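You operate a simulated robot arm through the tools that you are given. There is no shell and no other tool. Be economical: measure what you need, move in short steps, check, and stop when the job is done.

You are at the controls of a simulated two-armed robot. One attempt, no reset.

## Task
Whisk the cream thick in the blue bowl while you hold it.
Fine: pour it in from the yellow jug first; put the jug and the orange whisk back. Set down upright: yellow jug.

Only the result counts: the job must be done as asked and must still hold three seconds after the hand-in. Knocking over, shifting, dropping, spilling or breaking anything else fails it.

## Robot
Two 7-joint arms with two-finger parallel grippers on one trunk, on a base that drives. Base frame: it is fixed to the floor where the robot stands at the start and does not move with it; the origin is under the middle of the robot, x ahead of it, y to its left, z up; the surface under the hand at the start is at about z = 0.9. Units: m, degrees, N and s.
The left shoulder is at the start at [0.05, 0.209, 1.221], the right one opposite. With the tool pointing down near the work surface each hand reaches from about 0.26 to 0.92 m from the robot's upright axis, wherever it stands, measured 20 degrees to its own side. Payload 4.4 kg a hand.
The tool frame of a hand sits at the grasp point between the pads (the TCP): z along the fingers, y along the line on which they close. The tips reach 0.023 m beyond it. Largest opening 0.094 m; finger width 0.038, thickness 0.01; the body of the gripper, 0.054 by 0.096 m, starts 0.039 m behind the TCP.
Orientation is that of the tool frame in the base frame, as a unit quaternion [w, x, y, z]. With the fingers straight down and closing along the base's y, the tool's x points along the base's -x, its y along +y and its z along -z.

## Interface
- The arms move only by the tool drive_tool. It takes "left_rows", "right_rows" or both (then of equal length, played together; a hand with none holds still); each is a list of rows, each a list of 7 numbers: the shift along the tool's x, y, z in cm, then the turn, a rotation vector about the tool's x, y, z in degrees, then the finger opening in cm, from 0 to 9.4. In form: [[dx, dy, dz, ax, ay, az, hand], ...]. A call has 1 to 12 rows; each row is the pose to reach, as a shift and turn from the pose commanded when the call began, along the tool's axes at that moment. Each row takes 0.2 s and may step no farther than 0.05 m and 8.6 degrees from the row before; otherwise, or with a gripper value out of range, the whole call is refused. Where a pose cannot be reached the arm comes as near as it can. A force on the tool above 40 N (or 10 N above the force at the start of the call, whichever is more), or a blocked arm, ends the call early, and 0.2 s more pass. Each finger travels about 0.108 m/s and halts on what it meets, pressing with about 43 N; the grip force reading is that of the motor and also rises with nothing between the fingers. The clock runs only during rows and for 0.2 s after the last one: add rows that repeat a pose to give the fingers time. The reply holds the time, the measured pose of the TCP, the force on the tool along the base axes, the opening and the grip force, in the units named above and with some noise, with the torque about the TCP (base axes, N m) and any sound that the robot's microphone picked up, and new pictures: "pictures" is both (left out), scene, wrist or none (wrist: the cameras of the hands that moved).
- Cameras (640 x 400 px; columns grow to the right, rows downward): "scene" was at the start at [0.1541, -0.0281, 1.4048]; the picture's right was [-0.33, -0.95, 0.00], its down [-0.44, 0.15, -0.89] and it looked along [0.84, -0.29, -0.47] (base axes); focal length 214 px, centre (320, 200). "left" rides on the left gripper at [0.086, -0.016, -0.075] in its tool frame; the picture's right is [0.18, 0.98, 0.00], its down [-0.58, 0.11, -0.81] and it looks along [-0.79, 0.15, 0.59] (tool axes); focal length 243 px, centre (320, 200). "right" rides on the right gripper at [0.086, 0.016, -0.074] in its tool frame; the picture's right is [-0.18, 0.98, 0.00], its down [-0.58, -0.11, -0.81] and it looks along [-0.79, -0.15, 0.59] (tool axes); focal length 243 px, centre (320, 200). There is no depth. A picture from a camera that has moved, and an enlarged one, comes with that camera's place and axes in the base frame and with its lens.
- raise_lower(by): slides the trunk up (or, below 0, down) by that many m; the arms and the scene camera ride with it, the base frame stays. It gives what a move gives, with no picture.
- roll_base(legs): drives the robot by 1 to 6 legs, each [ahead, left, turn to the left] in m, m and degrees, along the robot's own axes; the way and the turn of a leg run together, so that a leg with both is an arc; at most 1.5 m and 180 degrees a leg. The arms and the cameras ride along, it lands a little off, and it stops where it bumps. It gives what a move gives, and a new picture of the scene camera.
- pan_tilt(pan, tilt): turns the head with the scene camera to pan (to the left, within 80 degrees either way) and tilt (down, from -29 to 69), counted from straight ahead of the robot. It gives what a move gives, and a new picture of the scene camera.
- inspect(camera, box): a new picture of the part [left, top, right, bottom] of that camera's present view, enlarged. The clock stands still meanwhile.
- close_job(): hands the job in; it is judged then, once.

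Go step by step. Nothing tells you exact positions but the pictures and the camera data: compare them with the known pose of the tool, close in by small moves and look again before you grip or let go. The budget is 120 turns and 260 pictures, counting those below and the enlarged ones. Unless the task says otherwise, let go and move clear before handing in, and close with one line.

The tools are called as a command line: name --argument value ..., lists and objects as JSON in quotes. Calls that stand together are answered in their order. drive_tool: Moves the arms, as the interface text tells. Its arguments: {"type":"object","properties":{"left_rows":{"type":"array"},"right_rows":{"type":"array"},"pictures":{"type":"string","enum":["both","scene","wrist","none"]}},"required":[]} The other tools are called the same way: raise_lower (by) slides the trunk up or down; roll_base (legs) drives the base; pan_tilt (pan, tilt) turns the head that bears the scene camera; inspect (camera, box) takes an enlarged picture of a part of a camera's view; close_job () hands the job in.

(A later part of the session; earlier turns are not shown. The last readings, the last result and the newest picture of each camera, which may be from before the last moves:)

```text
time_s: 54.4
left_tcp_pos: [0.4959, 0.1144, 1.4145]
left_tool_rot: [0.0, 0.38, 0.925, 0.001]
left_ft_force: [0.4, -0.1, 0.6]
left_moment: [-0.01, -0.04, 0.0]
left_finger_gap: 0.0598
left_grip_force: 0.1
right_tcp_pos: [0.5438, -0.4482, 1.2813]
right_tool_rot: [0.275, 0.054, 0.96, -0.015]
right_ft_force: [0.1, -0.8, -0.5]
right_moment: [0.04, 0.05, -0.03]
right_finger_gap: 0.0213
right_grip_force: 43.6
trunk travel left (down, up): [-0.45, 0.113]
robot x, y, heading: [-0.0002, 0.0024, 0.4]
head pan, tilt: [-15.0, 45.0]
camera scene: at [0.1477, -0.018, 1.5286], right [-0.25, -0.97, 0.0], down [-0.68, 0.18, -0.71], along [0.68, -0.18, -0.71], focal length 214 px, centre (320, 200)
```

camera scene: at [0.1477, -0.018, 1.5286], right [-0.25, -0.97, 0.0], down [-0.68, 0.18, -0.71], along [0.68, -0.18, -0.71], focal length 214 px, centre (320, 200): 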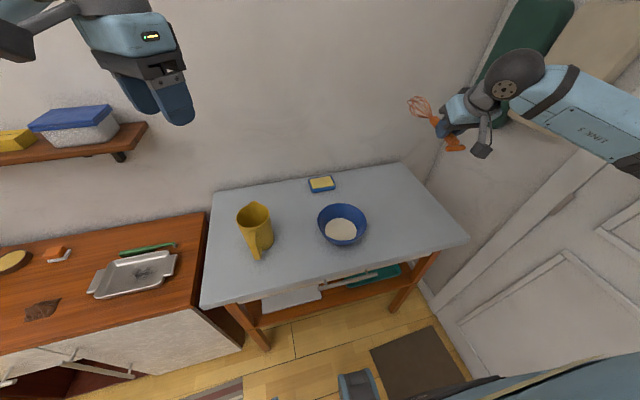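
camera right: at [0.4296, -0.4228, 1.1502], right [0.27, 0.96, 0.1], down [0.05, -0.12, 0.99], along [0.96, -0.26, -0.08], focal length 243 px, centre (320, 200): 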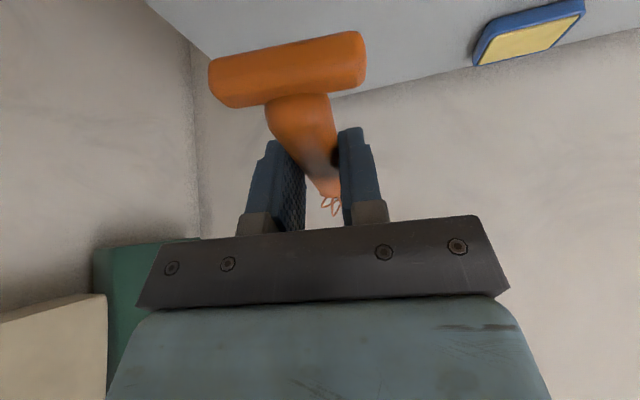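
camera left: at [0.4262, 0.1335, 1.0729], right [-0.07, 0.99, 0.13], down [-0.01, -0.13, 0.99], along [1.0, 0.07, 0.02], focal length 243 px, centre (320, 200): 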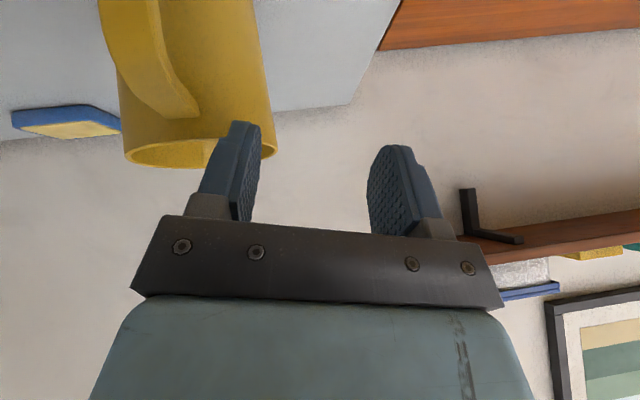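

The view is clear. I'll move the left hand to a hover above the bowl's far-left rim, leaning outward 20°.

drive_tool --left_rows '[[-2.75, -0.66, 2.5, 2, 0, 0, 6], [-5.5, -1.3, 5, 4, 0, 0, 6], [-8.25, -2, 8, 6, 0, 0, 6], [-11, -2.6, 11, 8, 0, 0, 6], [-13.75, -3.3, 14.5, 10, 0, 0, 6], [-16.5, -4, 18, 12, 0, 0, 6], [-19.25, -4.6, 21.5, 14, 0, 0, 6], [-22, -5.3, 25, 16, 0, 0, 6], [-24.75, -5.9, 28, 18, 0, 0, 6], [-27.5, -6.6, 31, 20, 0, 0, 6], [-27.5, -6.6, 33.4, 20, 0, 0, 6], [-27.5, -6.6, 33.4, 20, 0, 0, 6]]'

inspect --camera "scene" --box '[220, 140, 460, 280]'

```text
time_s: 57.0
left_tcp_pos: [0.6457, -0.1255, 1.0798]
left_tool_rot: [-0.066, 0.375, 0.911, -0.16]
left_ft_force: [-0.1, -0.4, 0.1]
left_moment: [-0.01, 0.03, 0.0]
left_finger_gap: 0.0598
left_grip_force: 0.0
right_tcp_pos: [0.543, -0.4483, 1.2816]
right_tool_rot: [0.276, 0.055, 0.959, -0.016]
right_ft_force: [0.2, 0.5, -0.4]
right_moment: [0.01, 0.06, -0.01]
right_finger_gap: 0.0212
right_grip_force: 42.3
trunk travel left (down, up): [-0.45, 0.113]
robot x, y, heading: [-0.0001, -0.0008, 0.6]
head pan, tilt: [-15.0, 45.0]
camera scene: at [0.1472, -0.0183, 1.5286], right [-0.25, -0.97, 0.0], down [-0.68, 0.18, -0.71], along [0.68, -0.18, -0.71], focal length 214 px, centre (320, 200)
camera left: at [0.5917, -0.0574, 1.155], right [0.52, 0.79, -0.33], down [0.68, -0.14, 0.72], along [0.52, -0.6, -0.61], focal length 243 px, centre (320, 200)
```

scene: 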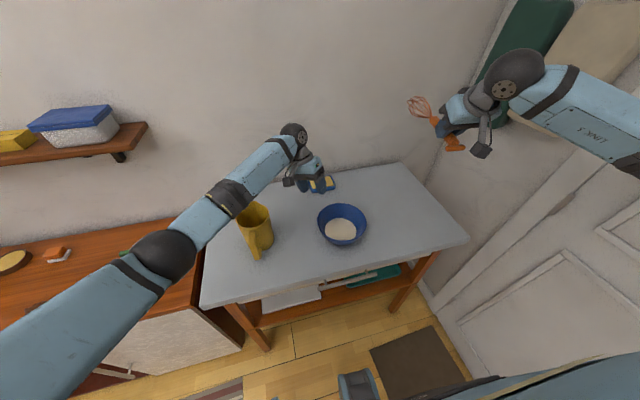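
left: 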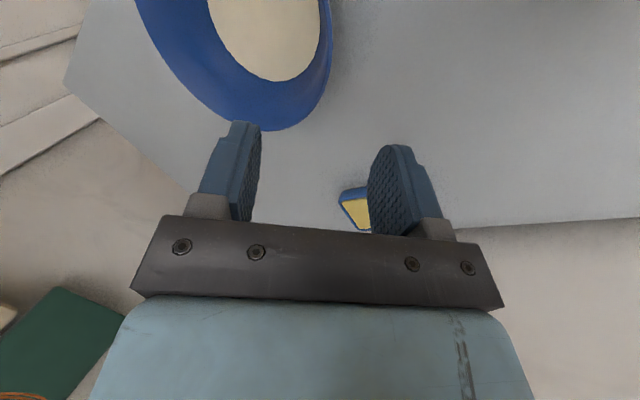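

```text
2.67 times, centred on (340, 210) of scene
camera zoom: at [0.1472, -0.0183, 1.5286], right [-0.25, -0.97, 0.0], down [-0.68, 0.18, -0.71], along [0.68, -0.18, -0.71], focal length 572 px, centre (267, 173)
```

zoom: 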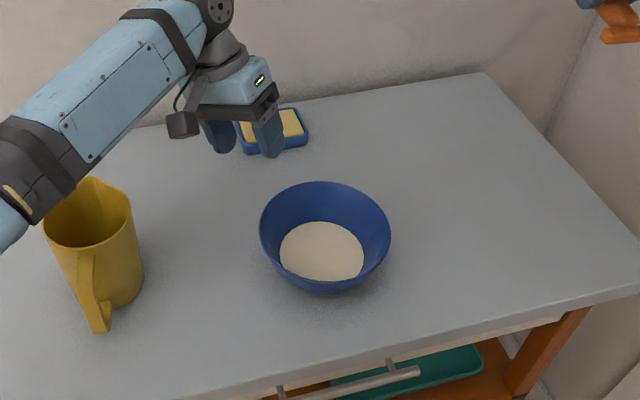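

The bowl centre is confirmed near (0.567, -0.203), rim radius 0.082, rim z≈0.97 and cream surface ≈0.934. I'll lower the left hand astride the rim.

drive_tool --left_rows '[[0, 1.1, 1, 0, 0, 0, 6], [0, 1.1, 3, 0, 0, 0, 6], [0, 1.1, 5, 0, 0, 0, 6], [0, 1.1, 7, 0, 0, 0, 6], [0, 1.1, 8.5, 0, 0, 0, 6], [0, 1.1, 8.5, 0, 0, 0, 6]]'

inspect --camera "scene" --box '[220, 140, 420, 280]'

```text
time_s: 58.4
left_tcp_pos: [0.6315, -0.1383, 0.9964]
left_tool_rot: [-0.065, 0.374, 0.911, -0.159]
left_ft_force: [0.0, -0.5, 0.6]
left_moment: [0.02, -0.01, -0.01]
left_finger_gap: 0.0602
left_grip_force: 0.1
right_tcp_pos: [0.5435, -0.4468, 1.2828]
right_tool_rot: [0.274, 0.054, 0.96, -0.016]
right_ft_force: [0.2, -0.1, -0.9]
right_moment: [-0.01, 0.06, 0.0]
right_finger_gap: 0.0211
right_grip_force: 43.1
trunk travel left (down, up): [-0.45, 0.113]
robot x, y, heading: [-0.0001, 0.0019, 0.2]
head pan, tilt: [-15.0, 45.0]
camera scene: at [0.1474, -0.0179, 1.5286], right [-0.25, -0.97, 0.0], down [-0.68, 0.18, -0.71], along [0.68, -0.18, -0.71], focal length 214 px, centre (320, 200)
camera left: at [0.5784, -0.0695, 1.0713], right [0.52, 0.79, -0.33], down [0.68, -0.14, 0.72], along [0.52, -0.6, -0.61], focal length 243 px, centre (320, 200)
```

scene: 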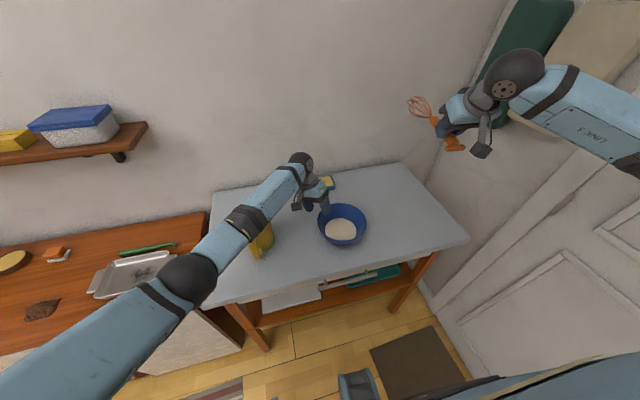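
left: 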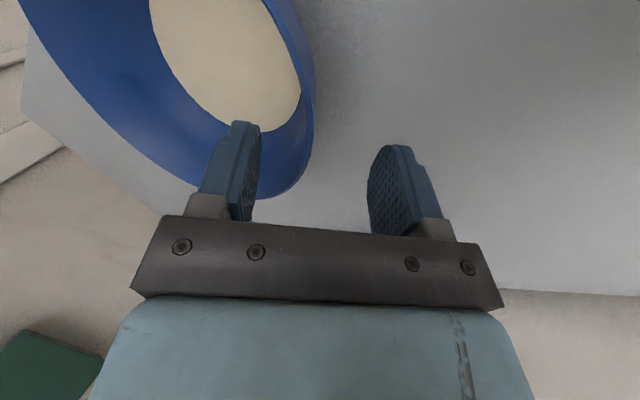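

```text
2.86 times, centred on (320, 210) of scene
camera zoom: at [0.1474, -0.0179, 1.5286], right [-0.25, -0.97, 0.0], down [-0.68, 0.18, -0.71], along [0.68, -0.18, -0.71], focal length 613 px, centre (320, 171)
```

zoom: 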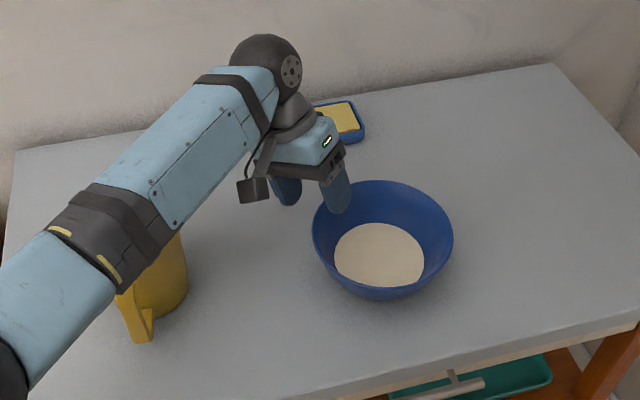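

The forearm clears the jug by about 6 cm, and the rim is centred between the fingers. I'll lower 2.6 cm and close gently.

drive_tool --left_rows '[[0, 0, 1.3, 0, 0, 0, 6], [0, 0, 2.6, 0, 0, 0, 6], [0, 0, 2.6, 0, 0, 0, 4.5], [0, 0, 2.6, 0, 0, 0, 3], [0, 0, 2.6, 0, 0, 0, 2], [0, 0, 2.6, 0, 0, 0, 1], [0, 0, 2.6, 0, 0, 0, 0], [0, 0, 2.6, 0, 0, 0, 0]]'

inspect --camera "scene" --box '[220, 140, 420, 280]'

```text
time_s: 60.2
left_tcp_pos: [0.6258, -0.1463, 0.9759]
left_tool_rot: [-0.063, 0.376, 0.91, -0.161]
left_ft_force: [2.1, -7.5, 18.5]
left_moment: [-1.8, 0.01, 0.23]
left_finger_gap: 0.0047
left_grip_force: 43.1
right_tcp_pos: [0.5415, -0.4484, 1.2825]
right_tool_rot: [0.276, 0.054, 0.96, -0.015]
right_ft_force: [0.0, -0.6, -0.8]
right_moment: [-0.01, 0.06, 0.01]
right_finger_gap: 0.021
right_grip_force: 43.1
trunk travel left (down, up): [-0.45, 0.113]
robot x, y, heading: [0.0016, 0.0021, 0.3]
head pan, tilt: [-15.0, 45.0]
camera scene: at [0.1453, -0.0182, 1.5291], right [-0.25, -0.97, 0.0], down [-0.68, 0.18, -0.71], along [0.69, -0.18, -0.71], focal length 214 px, centre (320, 200)
camera left: at [0.5712, -0.0778, 1.0499], right [0.52, 0.78, -0.33], down [0.67, -0.14, 0.72], along [0.52, -0.6, -0.6], focal length 243 px, centre (320, 200)
```

scene: 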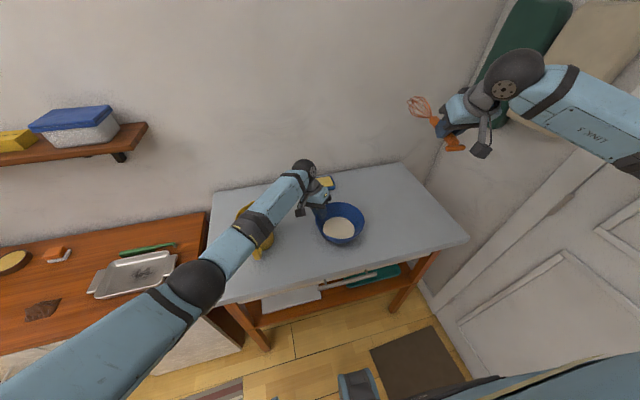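
left: 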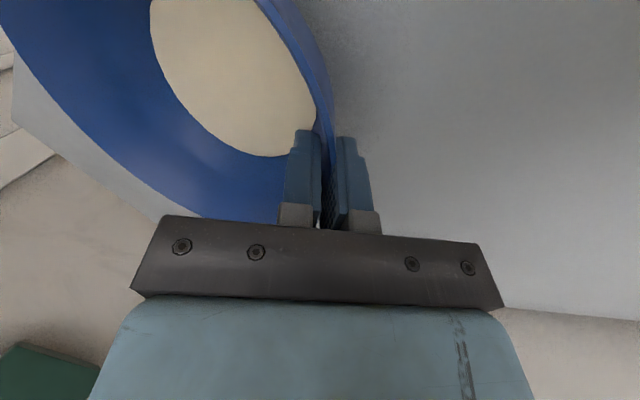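

```text
2.86 times, centred on (320, 210) of scene
camera zoom: at [0.1453, -0.0182, 1.5291], right [-0.25, -0.97, 0.0], down [-0.68, 0.18, -0.71], along [0.69, -0.18, -0.71], focal length 613 px, centre (320, 171)
```

zoom: 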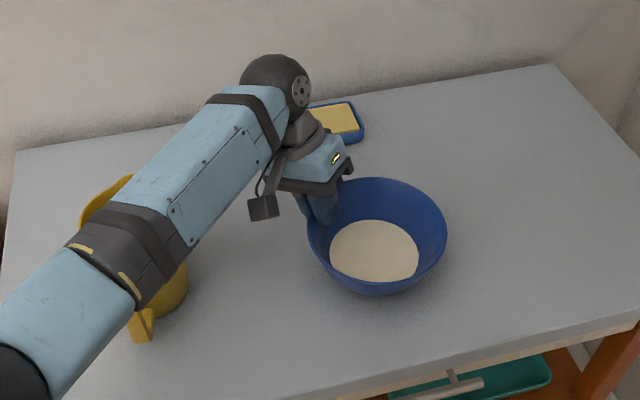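

The bowl's rim is held, with about 18 N of downward preload. I'll relieve that by raising the left hand 3 mm.

drive_tool --left_rows '[[0, -0.05, -0.15, 0, 0, 0, 0], [0, -0.1, -0.3, 0, 0, 0, 0], [0, -0.1, -0.3, 0, 0, 0, 0]]' --pictures "none"

inspect --camera "scene" --box '[280, 180, 400, 260]'

```text
time_s: 61.0
left_tcp_pos: [0.6248, -0.1442, 0.9761]
left_tool_rot: [-0.067, 0.375, 0.911, -0.158]
left_ft_force: [-2.3, -4.3, 9.9]
left_moment: [-1.34, 0.39, -0.01]
left_finger_gap: 0.0048
left_grip_force: 43.5
right_tcp_pos: [0.5418, -0.4477, 1.2818]
right_tool_rot: [0.277, 0.055, 0.959, -0.017]
right_ft_force: [0.2, 0.4, -1.2]
right_moment: [0.0, 0.02, 0.02]
right_finger_gap: 0.0208
right_grip_force: 42.8
trunk travel left (down, up): [-0.45, 0.113]
robot x, y, heading: [0.0007, 0.0044, 0.4]
head pan, tilt: [-15.0, 45.0]
```

```text
5.00 times, centred on (340, 220) of scene
camera zoom: at [0.1459, -0.0181, 1.5287], right [-0.25, -0.97, 0.0], down [-0.68, 0.18, -0.71], along [0.68, -0.18, -0.71], focal length 1072 px, centre (220, 100)
```

zoom: 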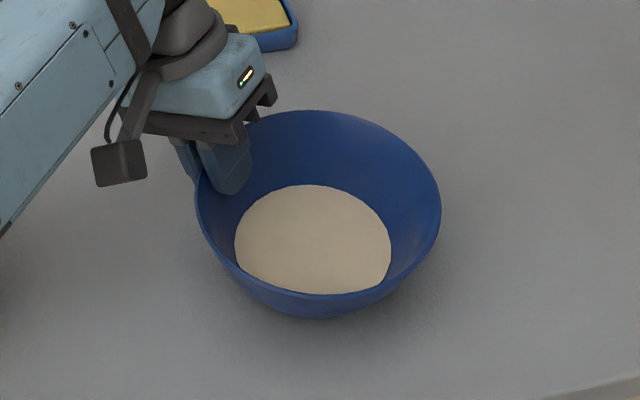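

The bowl is level and held. Now I'll pitch the whisk down 55° with the right hand while still away from the bowl.

drive_tool --right_rows '[[0, 0, 0, 0, 6, 0, 0], [0, 0, 0, 0, 12, 0, 0], [0, 0, 0, 0, 18, 0, 0], [0, 0, 0, 0, 24, 0, 0], [0, 0, 0, 0, 30, 0, 0], [0, 0, 0, 0, 36, 0, 0], [0, 0, 0, 0, 42, 0, 0], [0, 0, 0, 0, 48, 0, 0], [0, 0, 0, 0, 55, 0, 0], [0, 0, 0, 0, 55, 0, 0]]'

inspect --camera "scene" --box '[360, 60, 520, 200]'

```text
time_s: 63.2
left_tcp_pos: [0.6253, -0.1447, 0.9761]
left_tool_rot: [-0.065, 0.375, 0.911, -0.159]
left_ft_force: [-2.6, 1.0, 9.3]
left_moment: [-0.81, 0.89, -0.3]
left_finger_gap: 0.0043
left_grip_force: 43.2
right_tcp_pos: [0.5419, -0.4477, 1.2823]
right_tool_rot: [-0.198, 0.056, 0.978, 0.012]
right_ft_force: [0.7, -0.3, -0.6]
right_moment: [-0.03, 0.02, -0.02]
right_finger_gap: 0.0212
right_grip_force: 43.1
trunk travel left (down, up): [-0.45, 0.113]
robot x, y, heading: [0.0019, 0.0042, 0.4]
head pan, tilt: [-15.0, 45.0]
camera scene: at [0.1458, -0.0178, 1.5288], right [-0.25, -0.97, 0.0], down [-0.68, 0.18, -0.71], along [0.68, -0.18, -0.71], focal length 214 px, centre (320, 200)
camera right: at [0.4926, -0.4266, 1.386], right [0.28, 0.96, -0.07], down [0.83, -0.21, 0.52], along [0.48, -0.2, -0.85], focal length 243 px, centre (320, 200)
```

scene: 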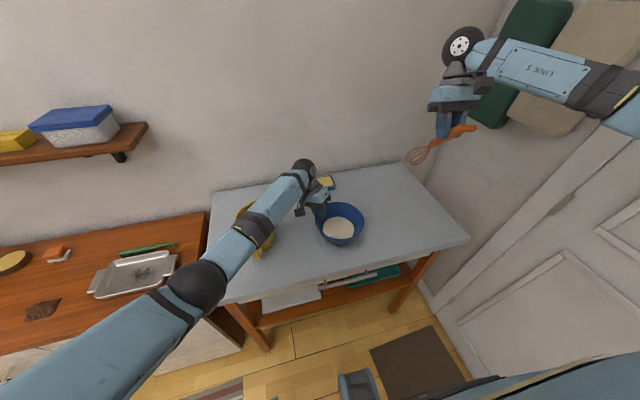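
right: 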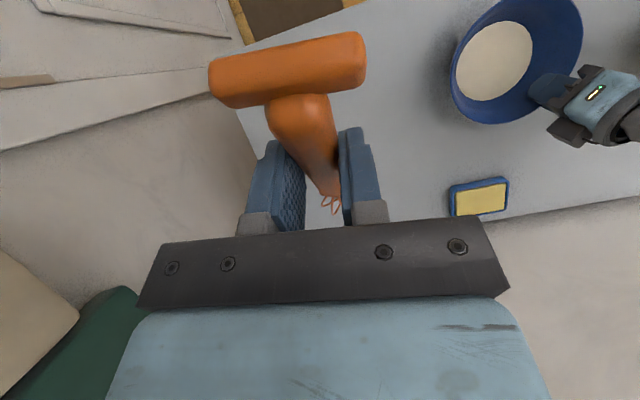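

```text
2.86 times, centred on (440, 130) of scene
camera zoom: at [0.1458, -0.0178, 1.5288], right [-0.25, -0.97, 0.0], down [-0.68, 0.18, -0.71], along [0.68, -0.18, -0.71], focal length 613 px, centre (-23, 400)
```

zoom: 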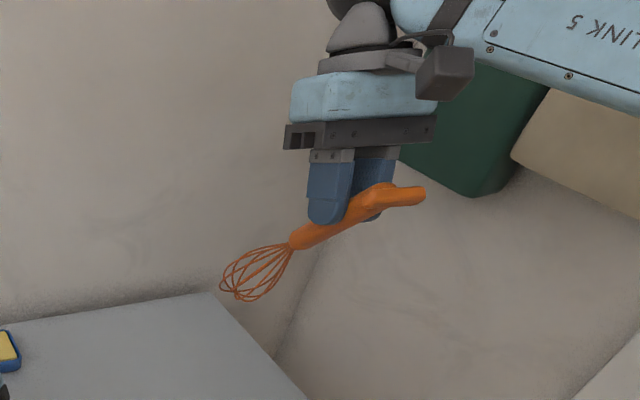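

The whisk points down 55° nicely. Now I'll yaw it +52° and carry it to hover over the bowl, its tip about 10 cm above the rim.

drive_tool --right_rows '[[0.6, 2, 0.7, 2.5, 0, -5.9, 0], [1.2, 4.1, 1.4, 5, 0, -11.8, 0], [1.85, 6.2, 2.1, 7.5, 0, -17.8, 0], [2.5, 8.2, 2.8, 10, 0, -23.7, 0], [3.1, 10.3, 3.5, 12.6, 0, -29.6, 0], [3.7, 12.3, 4.2, 15.1, 0, -35.5, 0], [4.3, 14.4, 4.9, 17.6, 0, -41.5, 0], [4.94, 16.45, 5.57, 20.1, 0, -47.4, 0], [4.94, 16.45, 5.57, 20.1, 0, -47.4, 0]]'

inspect --camera "scene" --box '[260, 100, 460, 260]'

```text
time_s: 65.2
left_tcp_pos: [0.6255, -0.1438, 0.9771]
left_tool_rot: [-0.065, 0.374, 0.911, -0.159]
left_ft_force: [-0.6, 0.0, 9.7]
left_moment: [-0.98, 0.74, -0.07]
left_finger_gap: 0.0047
left_grip_force: 42.8
right_tcp_pos: [0.4927, -0.277, 1.2502]
right_tool_rot: [-0.184, -0.376, 0.905, -0.077]
right_ft_force: [-0.3, 0.2, -1.1]
right_moment: [-0.02, 0.0, -0.03]
right_finger_gap: 0.0213
right_grip_force: 42.6
trunk travel left (down, up): [-0.45, 0.113]
robot x, y, heading: [0.0003, 0.002, 0.4]
head pan, tilt: [-15.0, 45.0]
camera scene: at [0.146, -0.0178, 1.5288], right [-0.25, -0.97, 0.0], down [-0.68, 0.18, -0.71], along [0.68, -0.18, -0.71], focal length 214 px, centre (320, 200)
camera right: at [0.4462, -0.3012, 1.3534], right [-0.58, 0.81, -0.07], down [0.68, 0.52, 0.52], along [0.46, 0.25, -0.85], focal length 243 px, centre (320, 200)
```

scene: 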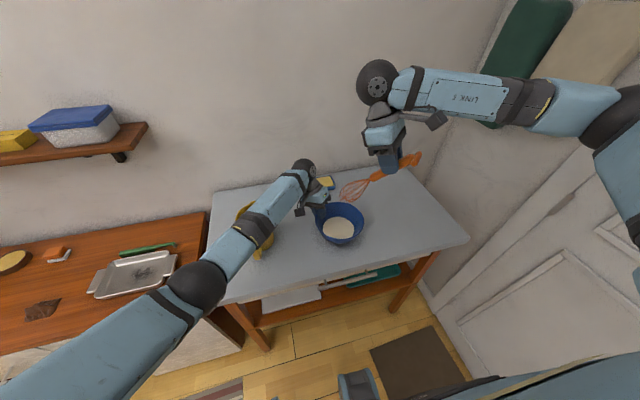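
right: 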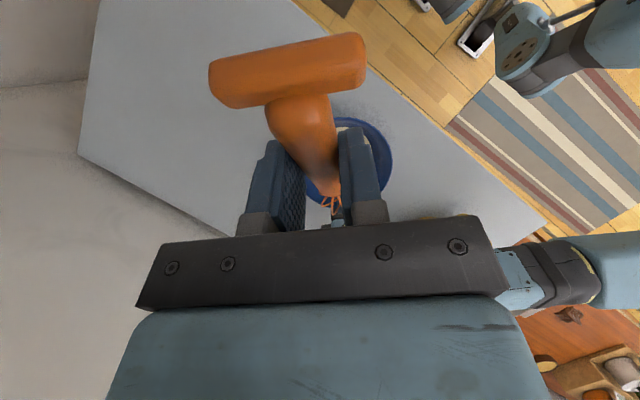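

```text
2.50 times, centred on (360, 180) of scene
camera zoom: at [0.146, -0.0178, 1.5288], right [-0.25, -0.97, 0.0], down [-0.68, 0.18, -0.71], along [0.68, -0.18, -0.71], focal length 536 px, centre (220, 250)
```

zoom: 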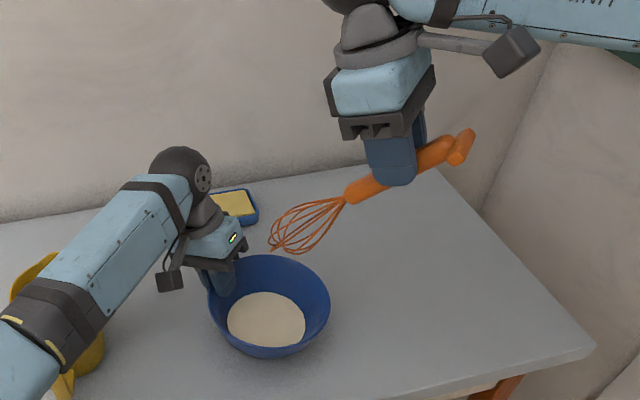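

The whisk's tip is above the bowl near (0.585, -0.198). I'll shift it 2 cm back to centre and lower 10 cm, then check.

drive_tool --right_rows '[[-0.37, 0.1, 2, 0, 0, 0, 0], [-0.73, 0.2, 4, 0, 0, 0, 0], [-1.1, 0.3, 6, 0, 0, 0, 0], [-1.5, 0.45, 8, 0, 0, 0, 0], [-1.83, 0.57, 10.1, 0, 0, 0, 0], [-1.83, 0.57, 10.1, 0, 0, 0, 0]]' --pictures "scene"

inspect --camera "scene" --box '[280, 150, 420, 260]'

inspect --camera "left" --box '[0, 0, 400, 250]'

```text
time_s: 66.6
left_tcp_pos: [0.6253, -0.1453, 0.9767]
left_tool_rot: [-0.064, 0.375, 0.911, -0.159]
left_ft_force: [-1.0, 0.6, 10.3]
left_moment: [-0.98, 0.73, -0.08]
left_finger_gap: 0.0049
left_grip_force: 43.6
right_tcp_pos: [0.4769, -0.2904, 1.15]
right_tool_rot: [-0.183, -0.374, 0.906, -0.077]
right_ft_force: [0.1, -0.6, -0.2]
right_moment: [-0.04, 0.01, -0.01]
right_finger_gap: 0.0212
right_grip_force: 43.2
trunk travel left (down, up): [-0.45, 0.113]
robot x, y, heading: [0.0014, 0.002, 0.4]
head pan, tilt: [-15.0, 45.0]
camera scene: at [0.1462, -0.0174, 1.5288], right [-0.25, -0.97, 0.0], down [-0.68, 0.18, -0.71], along [0.68, -0.18, -0.71], focal length 214 px, centre (320, 200)
```

scene: 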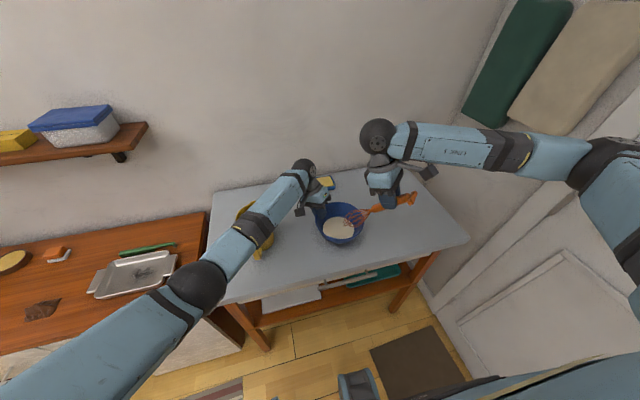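

```text
3.64 times, centred on (350, 205) of scene
camera zoom: at [0.1462, -0.0174, 1.5288], right [-0.25, -0.97, 0.0], down [-0.68, 0.18, -0.71], along [0.68, -0.18, -0.71], focal length 780 px, centre (211, 182)
```

zoom: 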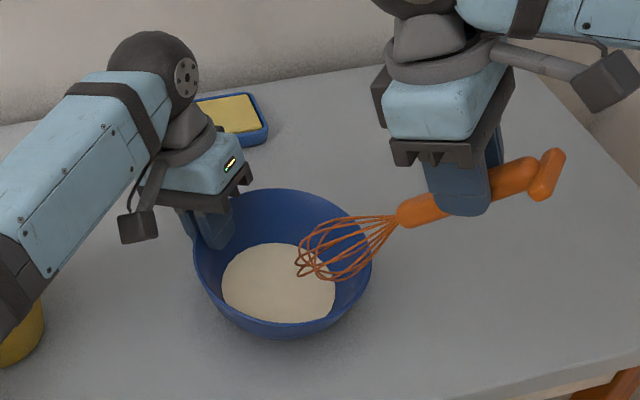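

```text
1.60 times, centred on (200, 125) of left
camera zoom: at [0.5714, -0.0763, 1.0515], right [0.52, 0.79, -0.33], down [0.68, -0.14, 0.72], along [0.52, -0.6, -0.61], focal length 388 px, centre (512, 320)
```

zoom: 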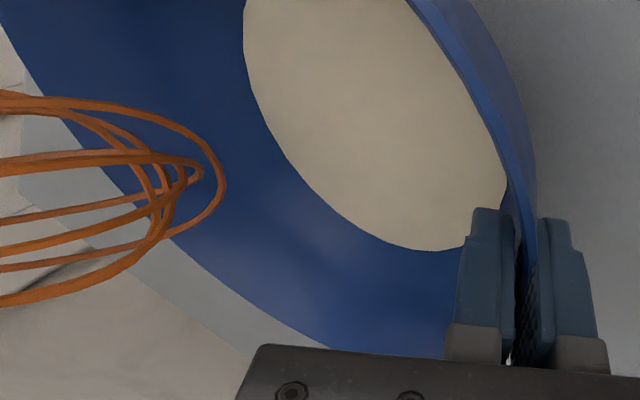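

By triangulation the whisk's tip is near (0.560, -0.205, 0.98). I'll lower it 6 cm into the cream and watch the force.

drive_tool --right_rows '[[-0.68, -0.1, 1.34, 0, 0, 0, 0], [-1.37, -0.2, 2.7, 0, 0, 0, 0], [-2.05, -0.3, 4, 0, 0, 0, 0], [-2.5, -0.4, 4.8, 0, 0, 0, 0], [-2.74, -0.43, 5.36, 0, 0, 0, 0], [-2.74, -0.43, 5.36, 0, 0, 0, 0]]' --pictures "none"

inspect --camera "scene" --box '[280, 150, 420, 260]'

inspect --camera "left" --box '[0, 0, 400, 250]'

```text
time_s: 68.0
left_tcp_pos: [0.6251, -0.1451, 0.9774]
left_tool_rot: [-0.064, 0.375, 0.911, -0.16]
left_ft_force: [-2.3, -4.2, 11.3]
left_moment: [-1.16, 0.64, 0.12]
left_finger_gap: 0.0043
left_grip_force: 43.0
right_tcp_pos: [0.4801, -0.2887, 1.0924]
right_tool_rot: [-0.184, -0.374, 0.906, -0.076]
right_ft_force: [5.9, 4.1, 6.6]
right_moment: [0.99, -0.98, 0.01]
right_finger_gap: 0.0211
right_grip_force: 42.9
trunk travel left (down, up): [-0.45, 0.113]
robot x, y, heading: [0.0, 0.0, 0.3]
head pan, tilt: [-15.0, 45.0]
```

```text
3.64 times, centred on (350, 205) of scene
camera zoom: at [0.1457, -0.0172, 1.5289], right [-0.25, -0.97, 0.0], down [-0.68, 0.18, -0.71], along [0.68, -0.18, -0.71], focal length 780 px, centre (211, 182)
```

zoom: 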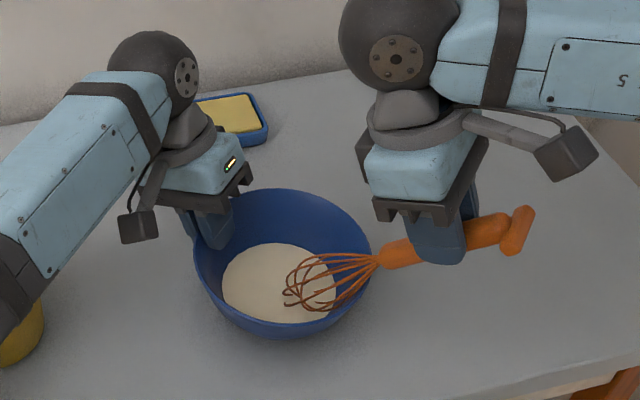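

```text
1.60 times, centred on (200, 125) of left
camera zoom: at [0.5709, -0.0764, 1.0519], right [0.52, 0.79, -0.33], down [0.68, -0.14, 0.72], along [0.52, -0.6, -0.61], focal length 388 px, centre (512, 320)
```

zoom: 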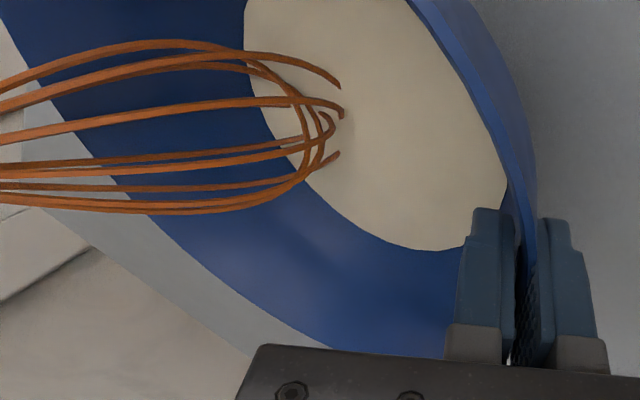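

The whisk is resting against the bowl's near rim because it's too flat. I'll lift it 3 cm and steepen it by 14° about the tip.

drive_tool --right_rows '[[0.6, 0, -1.4, 0, 0, 0, 0], [1.2, 0, -2.8, 0, 0, 0, 0], [0.3, 0, -3.8, 0, 3.5, 0, 0], [-0.7, 0, -4.9, 0, 7, 0, 0], [-1.7, 0, -5.9, 0, 10.5, 0, 0], [-2.65, 0, -7, 0, 14, 0, 0], [-2.65, 0, -7, 0, 14, 0, 0]]' --pictures "none"

inspect --camera "scene" --box '[280, 150, 420, 260]'

inspect --camera "left" --box '[0, 0, 400, 250]'

```text
time_s: 69.6
left_tcp_pos: [0.6249, -0.1439, 0.9768]
left_tool_rot: [-0.066, 0.375, 0.911, -0.159]
left_ft_force: [-1.7, 0.3, 8.4]
left_moment: [-0.88, 0.85, -0.2]
left_finger_gap: 0.0044
left_grip_force: 43.3
right_tcp_pos: [0.5175, -0.2526, 1.1453]
right_tool_rot: [-0.293, -0.362, 0.876, -0.122]
right_ft_force: [-1.0, -1.0, -1.5]
right_moment: [-0.01, 0.0, -0.01]
right_finger_gap: 0.0214
right_grip_force: 42.9
trunk travel left (down, up): [-0.45, 0.113]
robot x, y, heading: [0.0025, 0.0003, 0.2]
head pan, tilt: [-15.0, 45.0]
```

```text
3.64 times, centred on (350, 205) of scene
camera zoom: at [0.1458, -0.0181, 1.5288], right [-0.25, -0.97, 0.0], down [-0.68, 0.18, -0.71], along [0.68, -0.18, -0.71], focal length 780 px, centre (211, 182)
```

zoom: 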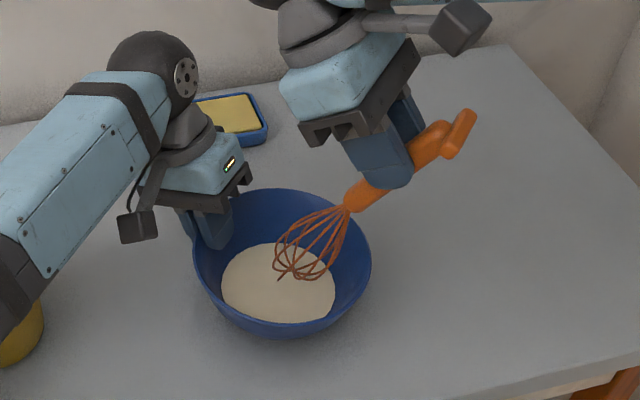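

```text
1.60 times, centred on (200, 125) of left
camera zoom: at [0.5712, -0.0765, 1.0517], right [0.52, 0.79, -0.33], down [0.68, -0.14, 0.72], along [0.52, -0.6, -0.61], focal length 388 px, centre (512, 320)
```

zoom: 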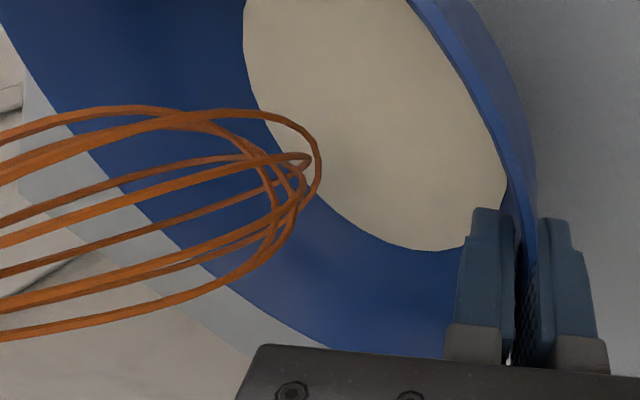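

The whisk is steeper now, with the tip near (0.569, -0.194, 0.952). I'll lower it about 3 cm into the cream.

drive_tool --right_rows '[[-0.5, -0.1, 0.9, 0, 0, 0, 0], [-1, -0.25, 1.8, 0, 0, 0, 0], [-1.4, -0.4, 2.4, 0, 0, 0, 0], [-1.6, -0.4, 2.8, 0, 0, 0, 0], [-1.6, -0.4, 2.8, 0, 0, 0, 0]]' --pictures "none"

inspect --camera "scene" --box '[280, 150, 420, 260]'

inspect --camera "left" --box '[0, 0, 400, 250]'

```text
time_s: 70.8
left_tcp_pos: [0.6265, -0.1449, 0.9777]
left_tool_rot: [-0.065, 0.375, 0.911, -0.159]
left_ft_force: [-2.6, -0.6, 9.2]
left_moment: [-0.89, 0.82, -0.15]
left_finger_gap: 0.0047
left_grip_force: 42.8
right_tcp_pos: [0.5157, -0.2587, 1.1113]
right_tool_rot: [-0.293, -0.363, 0.876, -0.122]
right_ft_force: [-0.2, -0.2, -0.3]
right_moment: [-0.01, 0.0, -0.01]
right_finger_gap: 0.0214
right_grip_force: 42.4
trunk travel left (down, up): [-0.45, 0.113]
robot x, y, heading: [-0.0014, 0.0011, 0.2]
head pan, tilt: [-15.0, 45.0]
```

```text
3.64 times, centred on (350, 205) of scene
camera zoom: at [0.1462, -0.0176, 1.5288], right [-0.25, -0.97, 0.0], down [-0.68, 0.18, -0.71], along [0.68, -0.18, -0.71], focal length 780 px, centre (211, 182)
```

zoom: 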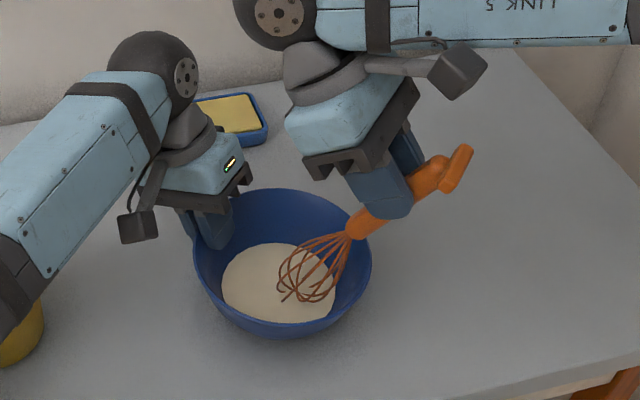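

```text
1.60 times, centred on (200, 125) of left
camera zoom: at [0.5713, -0.0764, 1.0515], right [0.52, 0.79, -0.33], down [0.68, -0.14, 0.72], along [0.52, -0.6, -0.61], focal length 388 px, centre (512, 320)
```

zoom: 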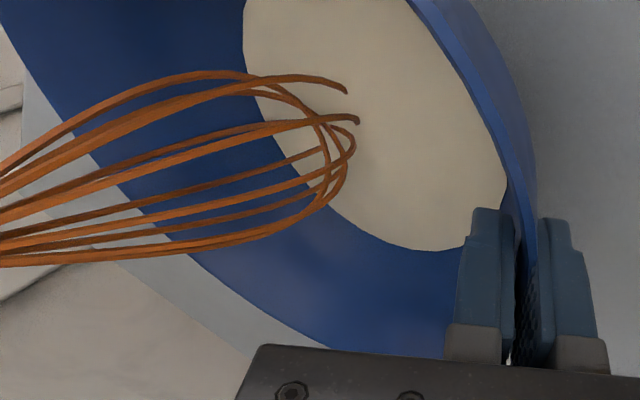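

The tip only just enters the cream and there's no contact. I'll go 1 cm deeper.

drive_tool --right_rows '[[-0.4, 0, 0.2, 0, 0, 0, 0], [-0.8, 0, 0.4, 0, 0, 0, 0], [-1.0, 0, 0.5, 0, 0, 0, 0], [-1.0, 0, 0.5, 0, 0, 0, 0]]' --pictures "none"

inspect --camera "scene" --box '[280, 150, 420, 260]'

inspect --camera "left" --box '[0, 0, 400, 250]'

```text
time_s: 71.8
left_tcp_pos: [0.6258, -0.1448, 0.9755]
left_tool_rot: [-0.064, 0.375, 0.911, -0.159]
left_ft_force: [-1.1, 1.2, 9.3]
left_moment: [-0.9, 0.79, -0.17]
left_finger_gap: 0.0043
left_grip_force: 43.1
right_tcp_pos: [0.5192, -0.2544, 1.1032]
right_tool_rot: [-0.293, -0.363, 0.876, -0.122]
right_ft_force: [0.8, 0.2, -0.4]
right_moment: [0.01, 0.0, 0.01]
right_finger_gap: 0.0209
right_grip_force: 42.6
trunk travel left (down, up): [-0.45, 0.113]
robot x, y, heading: [0.0034, 0.0024, 0.4]
head pan, tilt: [-15.0, 45.0]
```

```text
3.64 times, centred on (350, 205) of scene
camera zoom: at [0.1462, -0.0176, 1.5288], right [-0.25, -0.97, 0.0], down [-0.68, 0.18, -0.71], along [0.68, -0.18, -0.71], focal length 780 px, centre (211, 182)
```

zoom: 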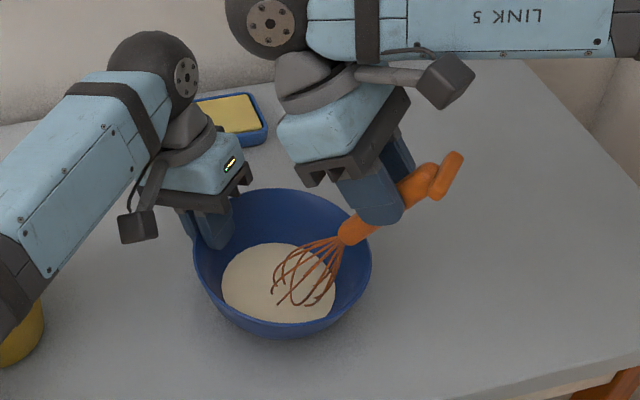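

```text
1.60 times, centred on (200, 125) of left
camera zoom: at [0.5714, -0.0764, 1.0515], right [0.52, 0.79, -0.33], down [0.68, -0.14, 0.72], along [0.52, -0.6, -0.61], focal length 388 px, centre (512, 320)
```

zoom: 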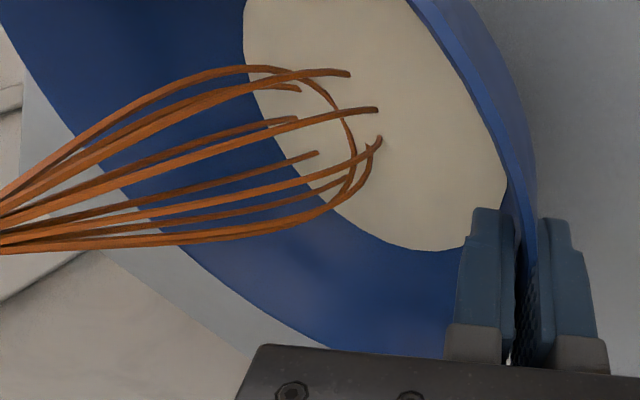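

The whisk's head is now in the cream with no contact force. I'll start whisking in 1.6 cm circles while the left hand holds the bowl.

drive_tool --right_rows '[[-1.52, 0, -1.14, 0, 0, 0, 0], [-0.88, 1.39, -0.66, 0, 0, 0, 0], [0.4, 1.39, 0.3, 0, 0, 0, 0], [1.04, 0, 0.78, 0, 0, 0, 0], [0.4, -1.39, 0.3, 0, 0, 0, 0], [-0.88, -1.39, -0.66, 0, 0, 0, 0], [-1.52, 0, -1.14, 0, 0, 0, 0], [-0.88, 1.39, -0.66, 0, 0, 0, 0], [0.4, 1.39, 0.3, 0, 0, 0, 0], [1.04, 0, 0.78, 0, 0, 0, 0], [0.4, -1.39, 0.3, 0, 0, 0, 0], [0, 0, 0, 0, 0, 0, 0]]' --pictures "none"

inspect --camera "scene" --box '[280, 150, 420, 260]'

```text
time_s: 74.4
left_tcp_pos: [0.6258, -0.1453, 0.9773]
left_tool_rot: [-0.065, 0.375, 0.911, -0.16]
left_ft_force: [-0.3, 0.8, 9.9]
left_moment: [-0.93, 0.74, -0.01]
left_finger_gap: 0.0044
left_grip_force: 43.3
right_tcp_pos: [0.5201, -0.2538, 1.1019]
right_tool_rot: [-0.293, -0.362, 0.876, -0.122]
right_ft_force: [0.1, 0.5, -0.4]
right_moment: [-0.02, 0.01, 0.01]
right_finger_gap: 0.0212
right_grip_force: 42.8
trunk travel left (down, up): [-0.45, 0.113]
robot x, y, heading: [0.0012, 0.0001, 0.4]
head pan, tilt: [-15.0, 45.0]
```

```text
3.64 times, centred on (350, 205) of scene
camera zoom: at [0.1462, -0.0174, 1.5288], right [-0.25, -0.97, 0.0], down [-0.68, 0.18, -0.71], along [0.68, -0.18, -0.71], focal length 780 px, centre (211, 182)
```

zoom: 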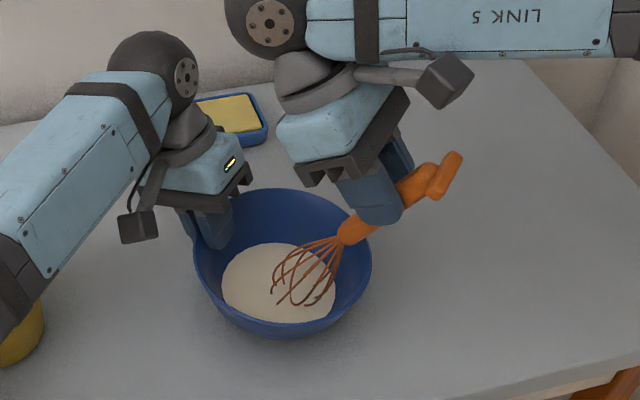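

Circles run without contact. I'll keep whisking faster, three turns per call.

drive_tool --right_rows '[[-1.68, 0, -1.26, 0, 0, 0, 0], [-0.24, 1.8, -0.18, 0, 0, 0, 0], [1.2, 0, 0.9, 0, 0, 0, 0], [-0.24, -1.8, -0.18, 0, 0, 0, 0], [-1.68, 0, -1.26, 0, 0, 0, 0], [-0.24, 1.8, -0.18, 0, 0, 0, 0], [1.2, 0, 0.9, 0, 0, 0, 0], [-0.24, -1.8, -0.18, 0, 0, 0, 0], [-1.68, 0, -1.26, 0, 0, 0, 0], [-0.24, 1.8, -0.18, 0, 0, 0, 0], [1.2, 0, 0.9, 0, 0, 0, 0], [0, 0, 0, 0, 0, 0, 0]]' --pictures "none"

inspect --camera "scene" --box '[300, 180, 380, 250]'

```text
time_s: 77.0
left_tcp_pos: [0.6253, -0.1444, 0.9747]
left_tool_rot: [-0.065, 0.375, 0.911, -0.161]
left_ft_force: [-1.3, -1.3, 9.2]
left_moment: [-1.04, 0.8, -0.11]
left_finger_gap: 0.0045
left_grip_force: 43.0
right_tcp_pos: [0.521, -0.2529, 1.1028]
right_tool_rot: [-0.293, -0.362, 0.877, -0.122]
right_ft_force: [0.6, -0.2, -1.7]
right_moment: [-0.06, 0.0, 0.03]
right_finger_gap: 0.0213
right_grip_force: 43.2
trunk travel left (down, up): [-0.45, 0.113]
robot x, y, heading: [0.001, 0.0002, 0.0]
head pan, tilt: [-15.0, 45.0]
```

```text
5.71 times, centred on (340, 215) of scene
camera zoom: at [0.1472, -0.0167, 1.5286], right [-0.25, -0.97, 0.0], down [-0.68, 0.18, -0.71], along [0.68, -0.18, -0.71], focal length 1226 px, centre (206, 114)
```

zoom: 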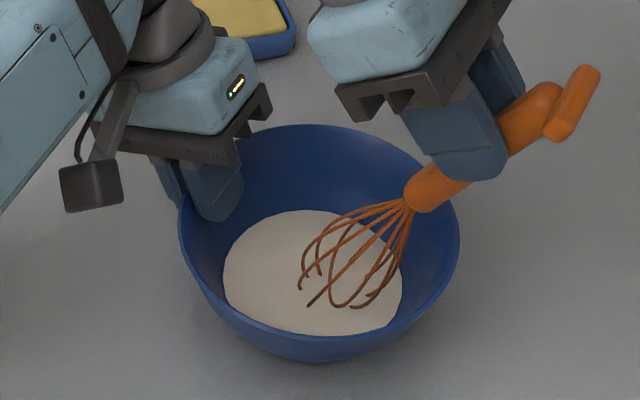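

The cream is lightening, so whisking has an effect. I'll continue.

drive_tool --right_rows '[[-1.68, 0, -1.26, 0, 0, 0, 0], [-0.24, 1.8, -0.18, 0, 0, 0, 0], [1.2, 0, 0.9, 0, 0, 0, 0], [-0.24, -1.8, -0.18, 0, 0, 0, 0], [-1.68, 0, -1.26, 0, 0, 0, 0], [-0.24, 1.8, -0.18, 0, 0, 0, 0], [1.2, 0, 0.9, 0, 0, 0, 0], [-0.24, -1.8, -0.18, 0, 0, 0, 0], [-1.68, 0, -1.26, 0, 0, 0, 0], [-0.24, 1.8, -0.18, 0, 0, 0, 0], [1.2, 0, 0.9, 0, 0, 0, 0], [0, 0, 0, 0, 0, 0, 0]]' --pictures "none"

drive_tool --right_rows '[[-1.68, 0, -1.26, 0, 0, 0, 0], [-0.24, 1.8, -0.18, 0, 0, 0, 0], [1.2, 0, 0.9, 0, 0, 0, 0], [-0.24, -1.8, -0.18, 0, 0, 0, 0], [-1.68, 0, -1.26, 0, 0, 0, 0], [-0.24, 1.8, -0.18, 0, 0, 0, 0], [1.2, 0, 0.9, 0, 0, 0, 0], [-0.24, -1.8, -0.18, 0, 0, 0, 0], [-1.68, 0, -1.26, 0, 0, 0, 0], [-0.24, 1.8, -0.18, 0, 0, 0, 0], [1.2, 0, 0.9, 0, 0, 0, 0], [0, 0, 0, 0, 0, 0, 0]]' --pictures "none"

inspect --camera "scene" --box '[300, 180, 380, 250]'

```text
time_s: 79.6
left_tcp_pos: [0.626, -0.1449, 0.9761]
left_tool_rot: [-0.064, 0.375, 0.911, -0.16]
left_ft_force: [-2.1, -1.3, 9.5]
left_moment: [-0.98, 0.79, -0.07]
left_finger_gap: 0.0046
left_grip_force: 42.8
right_tcp_pos: [0.5209, -0.2533, 1.1033]
right_tool_rot: [-0.294, -0.363, 0.876, -0.122]
right_ft_force: [-0.5, 0.1, -1.3]
right_moment: [-0.01, 0.04, 0.02]
right_finger_gap: 0.0213
right_grip_force: 43.2
trunk travel left (down, up): [-0.45, 0.113]
robot x, y, heading: [0.0043, 0.0045, 0.2]
head pan, tilt: [-15.0, 45.0]
```

```text
time_s: 82.2
left_tcp_pos: [0.6265, -0.1444, 0.9762]
left_tool_rot: [-0.065, 0.375, 0.911, -0.159]
left_ft_force: [-0.5, -0.8, 9.8]
left_moment: [-1.0, 0.81, -0.04]
left_finger_gap: 0.0044
left_grip_force: 42.8
right_tcp_pos: [0.5209, -0.2543, 1.1017]
right_tool_rot: [-0.293, -0.362, 0.877, -0.122]
right_ft_force: [0.0, 0.6, -0.1]
right_moment: [-0.02, 0.05, 0.01]
right_finger_gap: 0.0211
right_grip_force: 43.1
trunk travel left (down, up): [-0.45, 0.113]
robot x, y, heading: [0.0022, 0.0033, 0.4]
head pan, tilt: [-15.0, 45.0]
```

```text
5.71 times, centred on (340, 215) of scene
camera zoom: at [0.1472, -0.0167, 1.5286], right [-0.25, -0.97, 0.0], down [-0.68, 0.18, -0.71], along [0.68, -0.18, -0.71], focal length 1226 px, centre (206, 114)
```

zoom: 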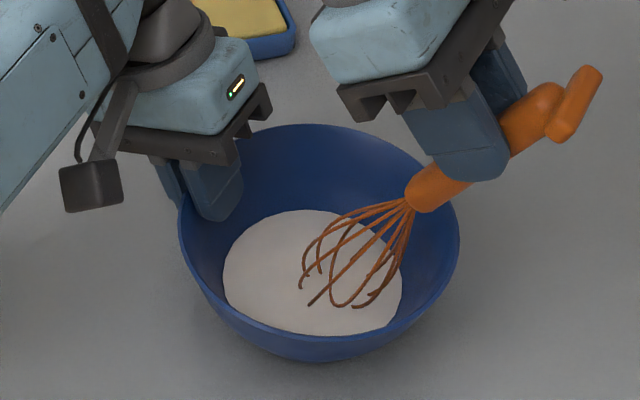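

It's clearly whiter now, and not yet visibly stiff. I'll continue.

drive_tool --right_rows '[[-1.68, 0, -1.26, 0, 0, 0, 0], [-0.24, 1.8, -0.18, 0, 0, 0, 0], [1.2, 0, 0.9, 0, 0, 0, 0], [-0.24, -1.8, -0.18, 0, 0, 0, 0], [-1.68, 0, -1.26, 0, 0, 0, 0], [-0.24, 1.8, -0.18, 0, 0, 0, 0], [1.2, 0, 0.9, 0, 0, 0, 0], [-0.24, -1.8, -0.18, 0, 0, 0, 0], [-1.68, 0, -1.26, 0, 0, 0, 0], [-0.24, 1.8, -0.18, 0, 0, 0, 0], [1.2, 0, 0.9, 0, 0, 0, 0], [0, 0, 0, 0, 0, 0, 0]]' --pictures "none"

drive_tool --right_rows '[[-1.68, 0, -1.26, 0, 0, 0, 0], [-0.24, 1.8, -0.18, 0, 0, 0, 0], [1.2, 0, 0.9, 0, 0, 0, 0], [-0.24, -1.8, -0.18, 0, 0, 0, 0], [-1.68, 0, -1.26, 0, 0, 0, 0], [-0.24, 1.8, -0.18, 0, 0, 0, 0], [1.2, 0, 0.9, 0, 0, 0, 0], [-0.24, -1.8, -0.18, 0, 0, 0, 0], [-1.68, 0, -1.26, 0, 0, 0, 0], [-0.24, 1.8, -0.18, 0, 0, 0, 0], [1.2, 0, 0.9, 0, 0, 0, 0], [0, 0, 0, 0, 0, 0, 0]]' --pictures "none"

drive_tool --right_rows '[[-1.68, 0, -1.26, 0, 0, 0, 0], [-0.24, 1.8, -0.18, 0, 0, 0, 0], [1.2, 0, 0.9, 0, 0, 0, 0], [-0.24, -1.8, -0.18, 0, 0, 0, 0], [-1.68, 0, -1.26, 0, 0, 0, 0], [-0.24, 1.8, -0.18, 0, 0, 0, 0], [1.2, 0, 0.9, 0, 0, 0, 0], [-0.24, -1.8, -0.18, 0, 0, 0, 0], [-1.68, 0, -1.26, 0, 0, 0, 0], [-0.24, 1.8, -0.18, 0, 0, 0, 0], [1.2, 0, 0.9, 0, 0, 0, 0], [0, 0, 0, 0, 0, 0, 0]]' --pictures "none"

inspect --camera "scene" --box '[300, 180, 380, 250]'

```text
time_s: 84.8
left_tcp_pos: [0.6248, -0.1442, 0.9761]
left_tool_rot: [-0.065, 0.375, 0.91, -0.16]
left_ft_force: [-2.0, -0.2, 8.8]
left_moment: [-0.94, 0.78, -0.01]
left_finger_gap: 0.0046
left_grip_force: 43.1
right_tcp_pos: [0.5204, -0.2552, 1.1017]
right_tool_rot: [-0.293, -0.362, 0.876, -0.122]
right_ft_force: [0.2, -0.8, -0.6]
right_moment: [-0.03, 0.03, 0.02]
right_finger_gap: 0.021
right_grip_force: 43.2
trunk travel left (down, up): [-0.45, 0.113]
robot x, y, heading: [-0.0016, 0.0019, 0.4]
head pan, tilt: [-15.0, 45.0]
```

```text
time_s: 87.4
left_tcp_pos: [0.6253, -0.1441, 0.9763]
left_tool_rot: [-0.066, 0.376, 0.91, -0.16]
left_ft_force: [-0.8, -1.2, 8.9]
left_moment: [-0.93, 0.84, -0.05]
left_finger_gap: 0.0045
left_grip_force: 43.1
right_tcp_pos: [0.52, -0.2541, 1.1022]
right_tool_rot: [-0.294, -0.362, 0.876, -0.122]
right_ft_force: [-0.2, 1.1, -1.4]
right_moment: [-0.01, 0.02, -0.01]
right_finger_gap: 0.021
right_grip_force: 43.1
trunk travel left (down, up): [-0.45, 0.113]
robot x, y, heading: [-0.002, -0.0013, 0.4]
head pan, tilt: [-15.0, 45.0]
```

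```text
time_s: 90.0
left_tcp_pos: [0.6257, -0.1436, 0.9772]
left_tool_rot: [-0.066, 0.375, 0.911, -0.16]
left_ft_force: [-0.6, 1.1, 10.3]
left_moment: [-0.97, 0.86, -0.02]
left_finger_gap: 0.0045
left_grip_force: 43.1
right_tcp_pos: [0.5231, -0.2542, 1.1015]
right_tool_rot: [-0.293, -0.363, 0.876, -0.121]
right_ft_force: [0.1, 0.7, -1.2]
right_moment: [-0.03, 0.02, 0.03]
right_finger_gap: 0.0209
right_grip_force: 43.4
trunk travel left (down, up): [-0.45, 0.113]
robot x, y, heading: [-0.0008, 0.0033, 0.2]
head pan, tilt: [-15.0, 45.0]
```

```text
5.71 times, centred on (340, 215) of scene
camera zoom: at [0.1472, -0.0165, 1.5286], right [-0.25, -0.97, 0.0], down [-0.68, 0.18, -0.71], along [0.68, -0.18, -0.71], focal length 1226 px, centre (206, 114)
```

zoom: 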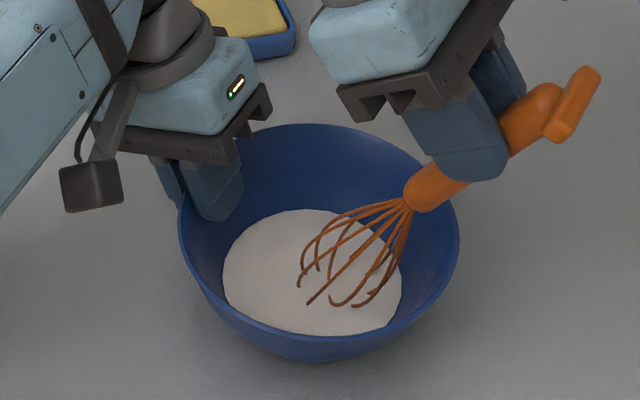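

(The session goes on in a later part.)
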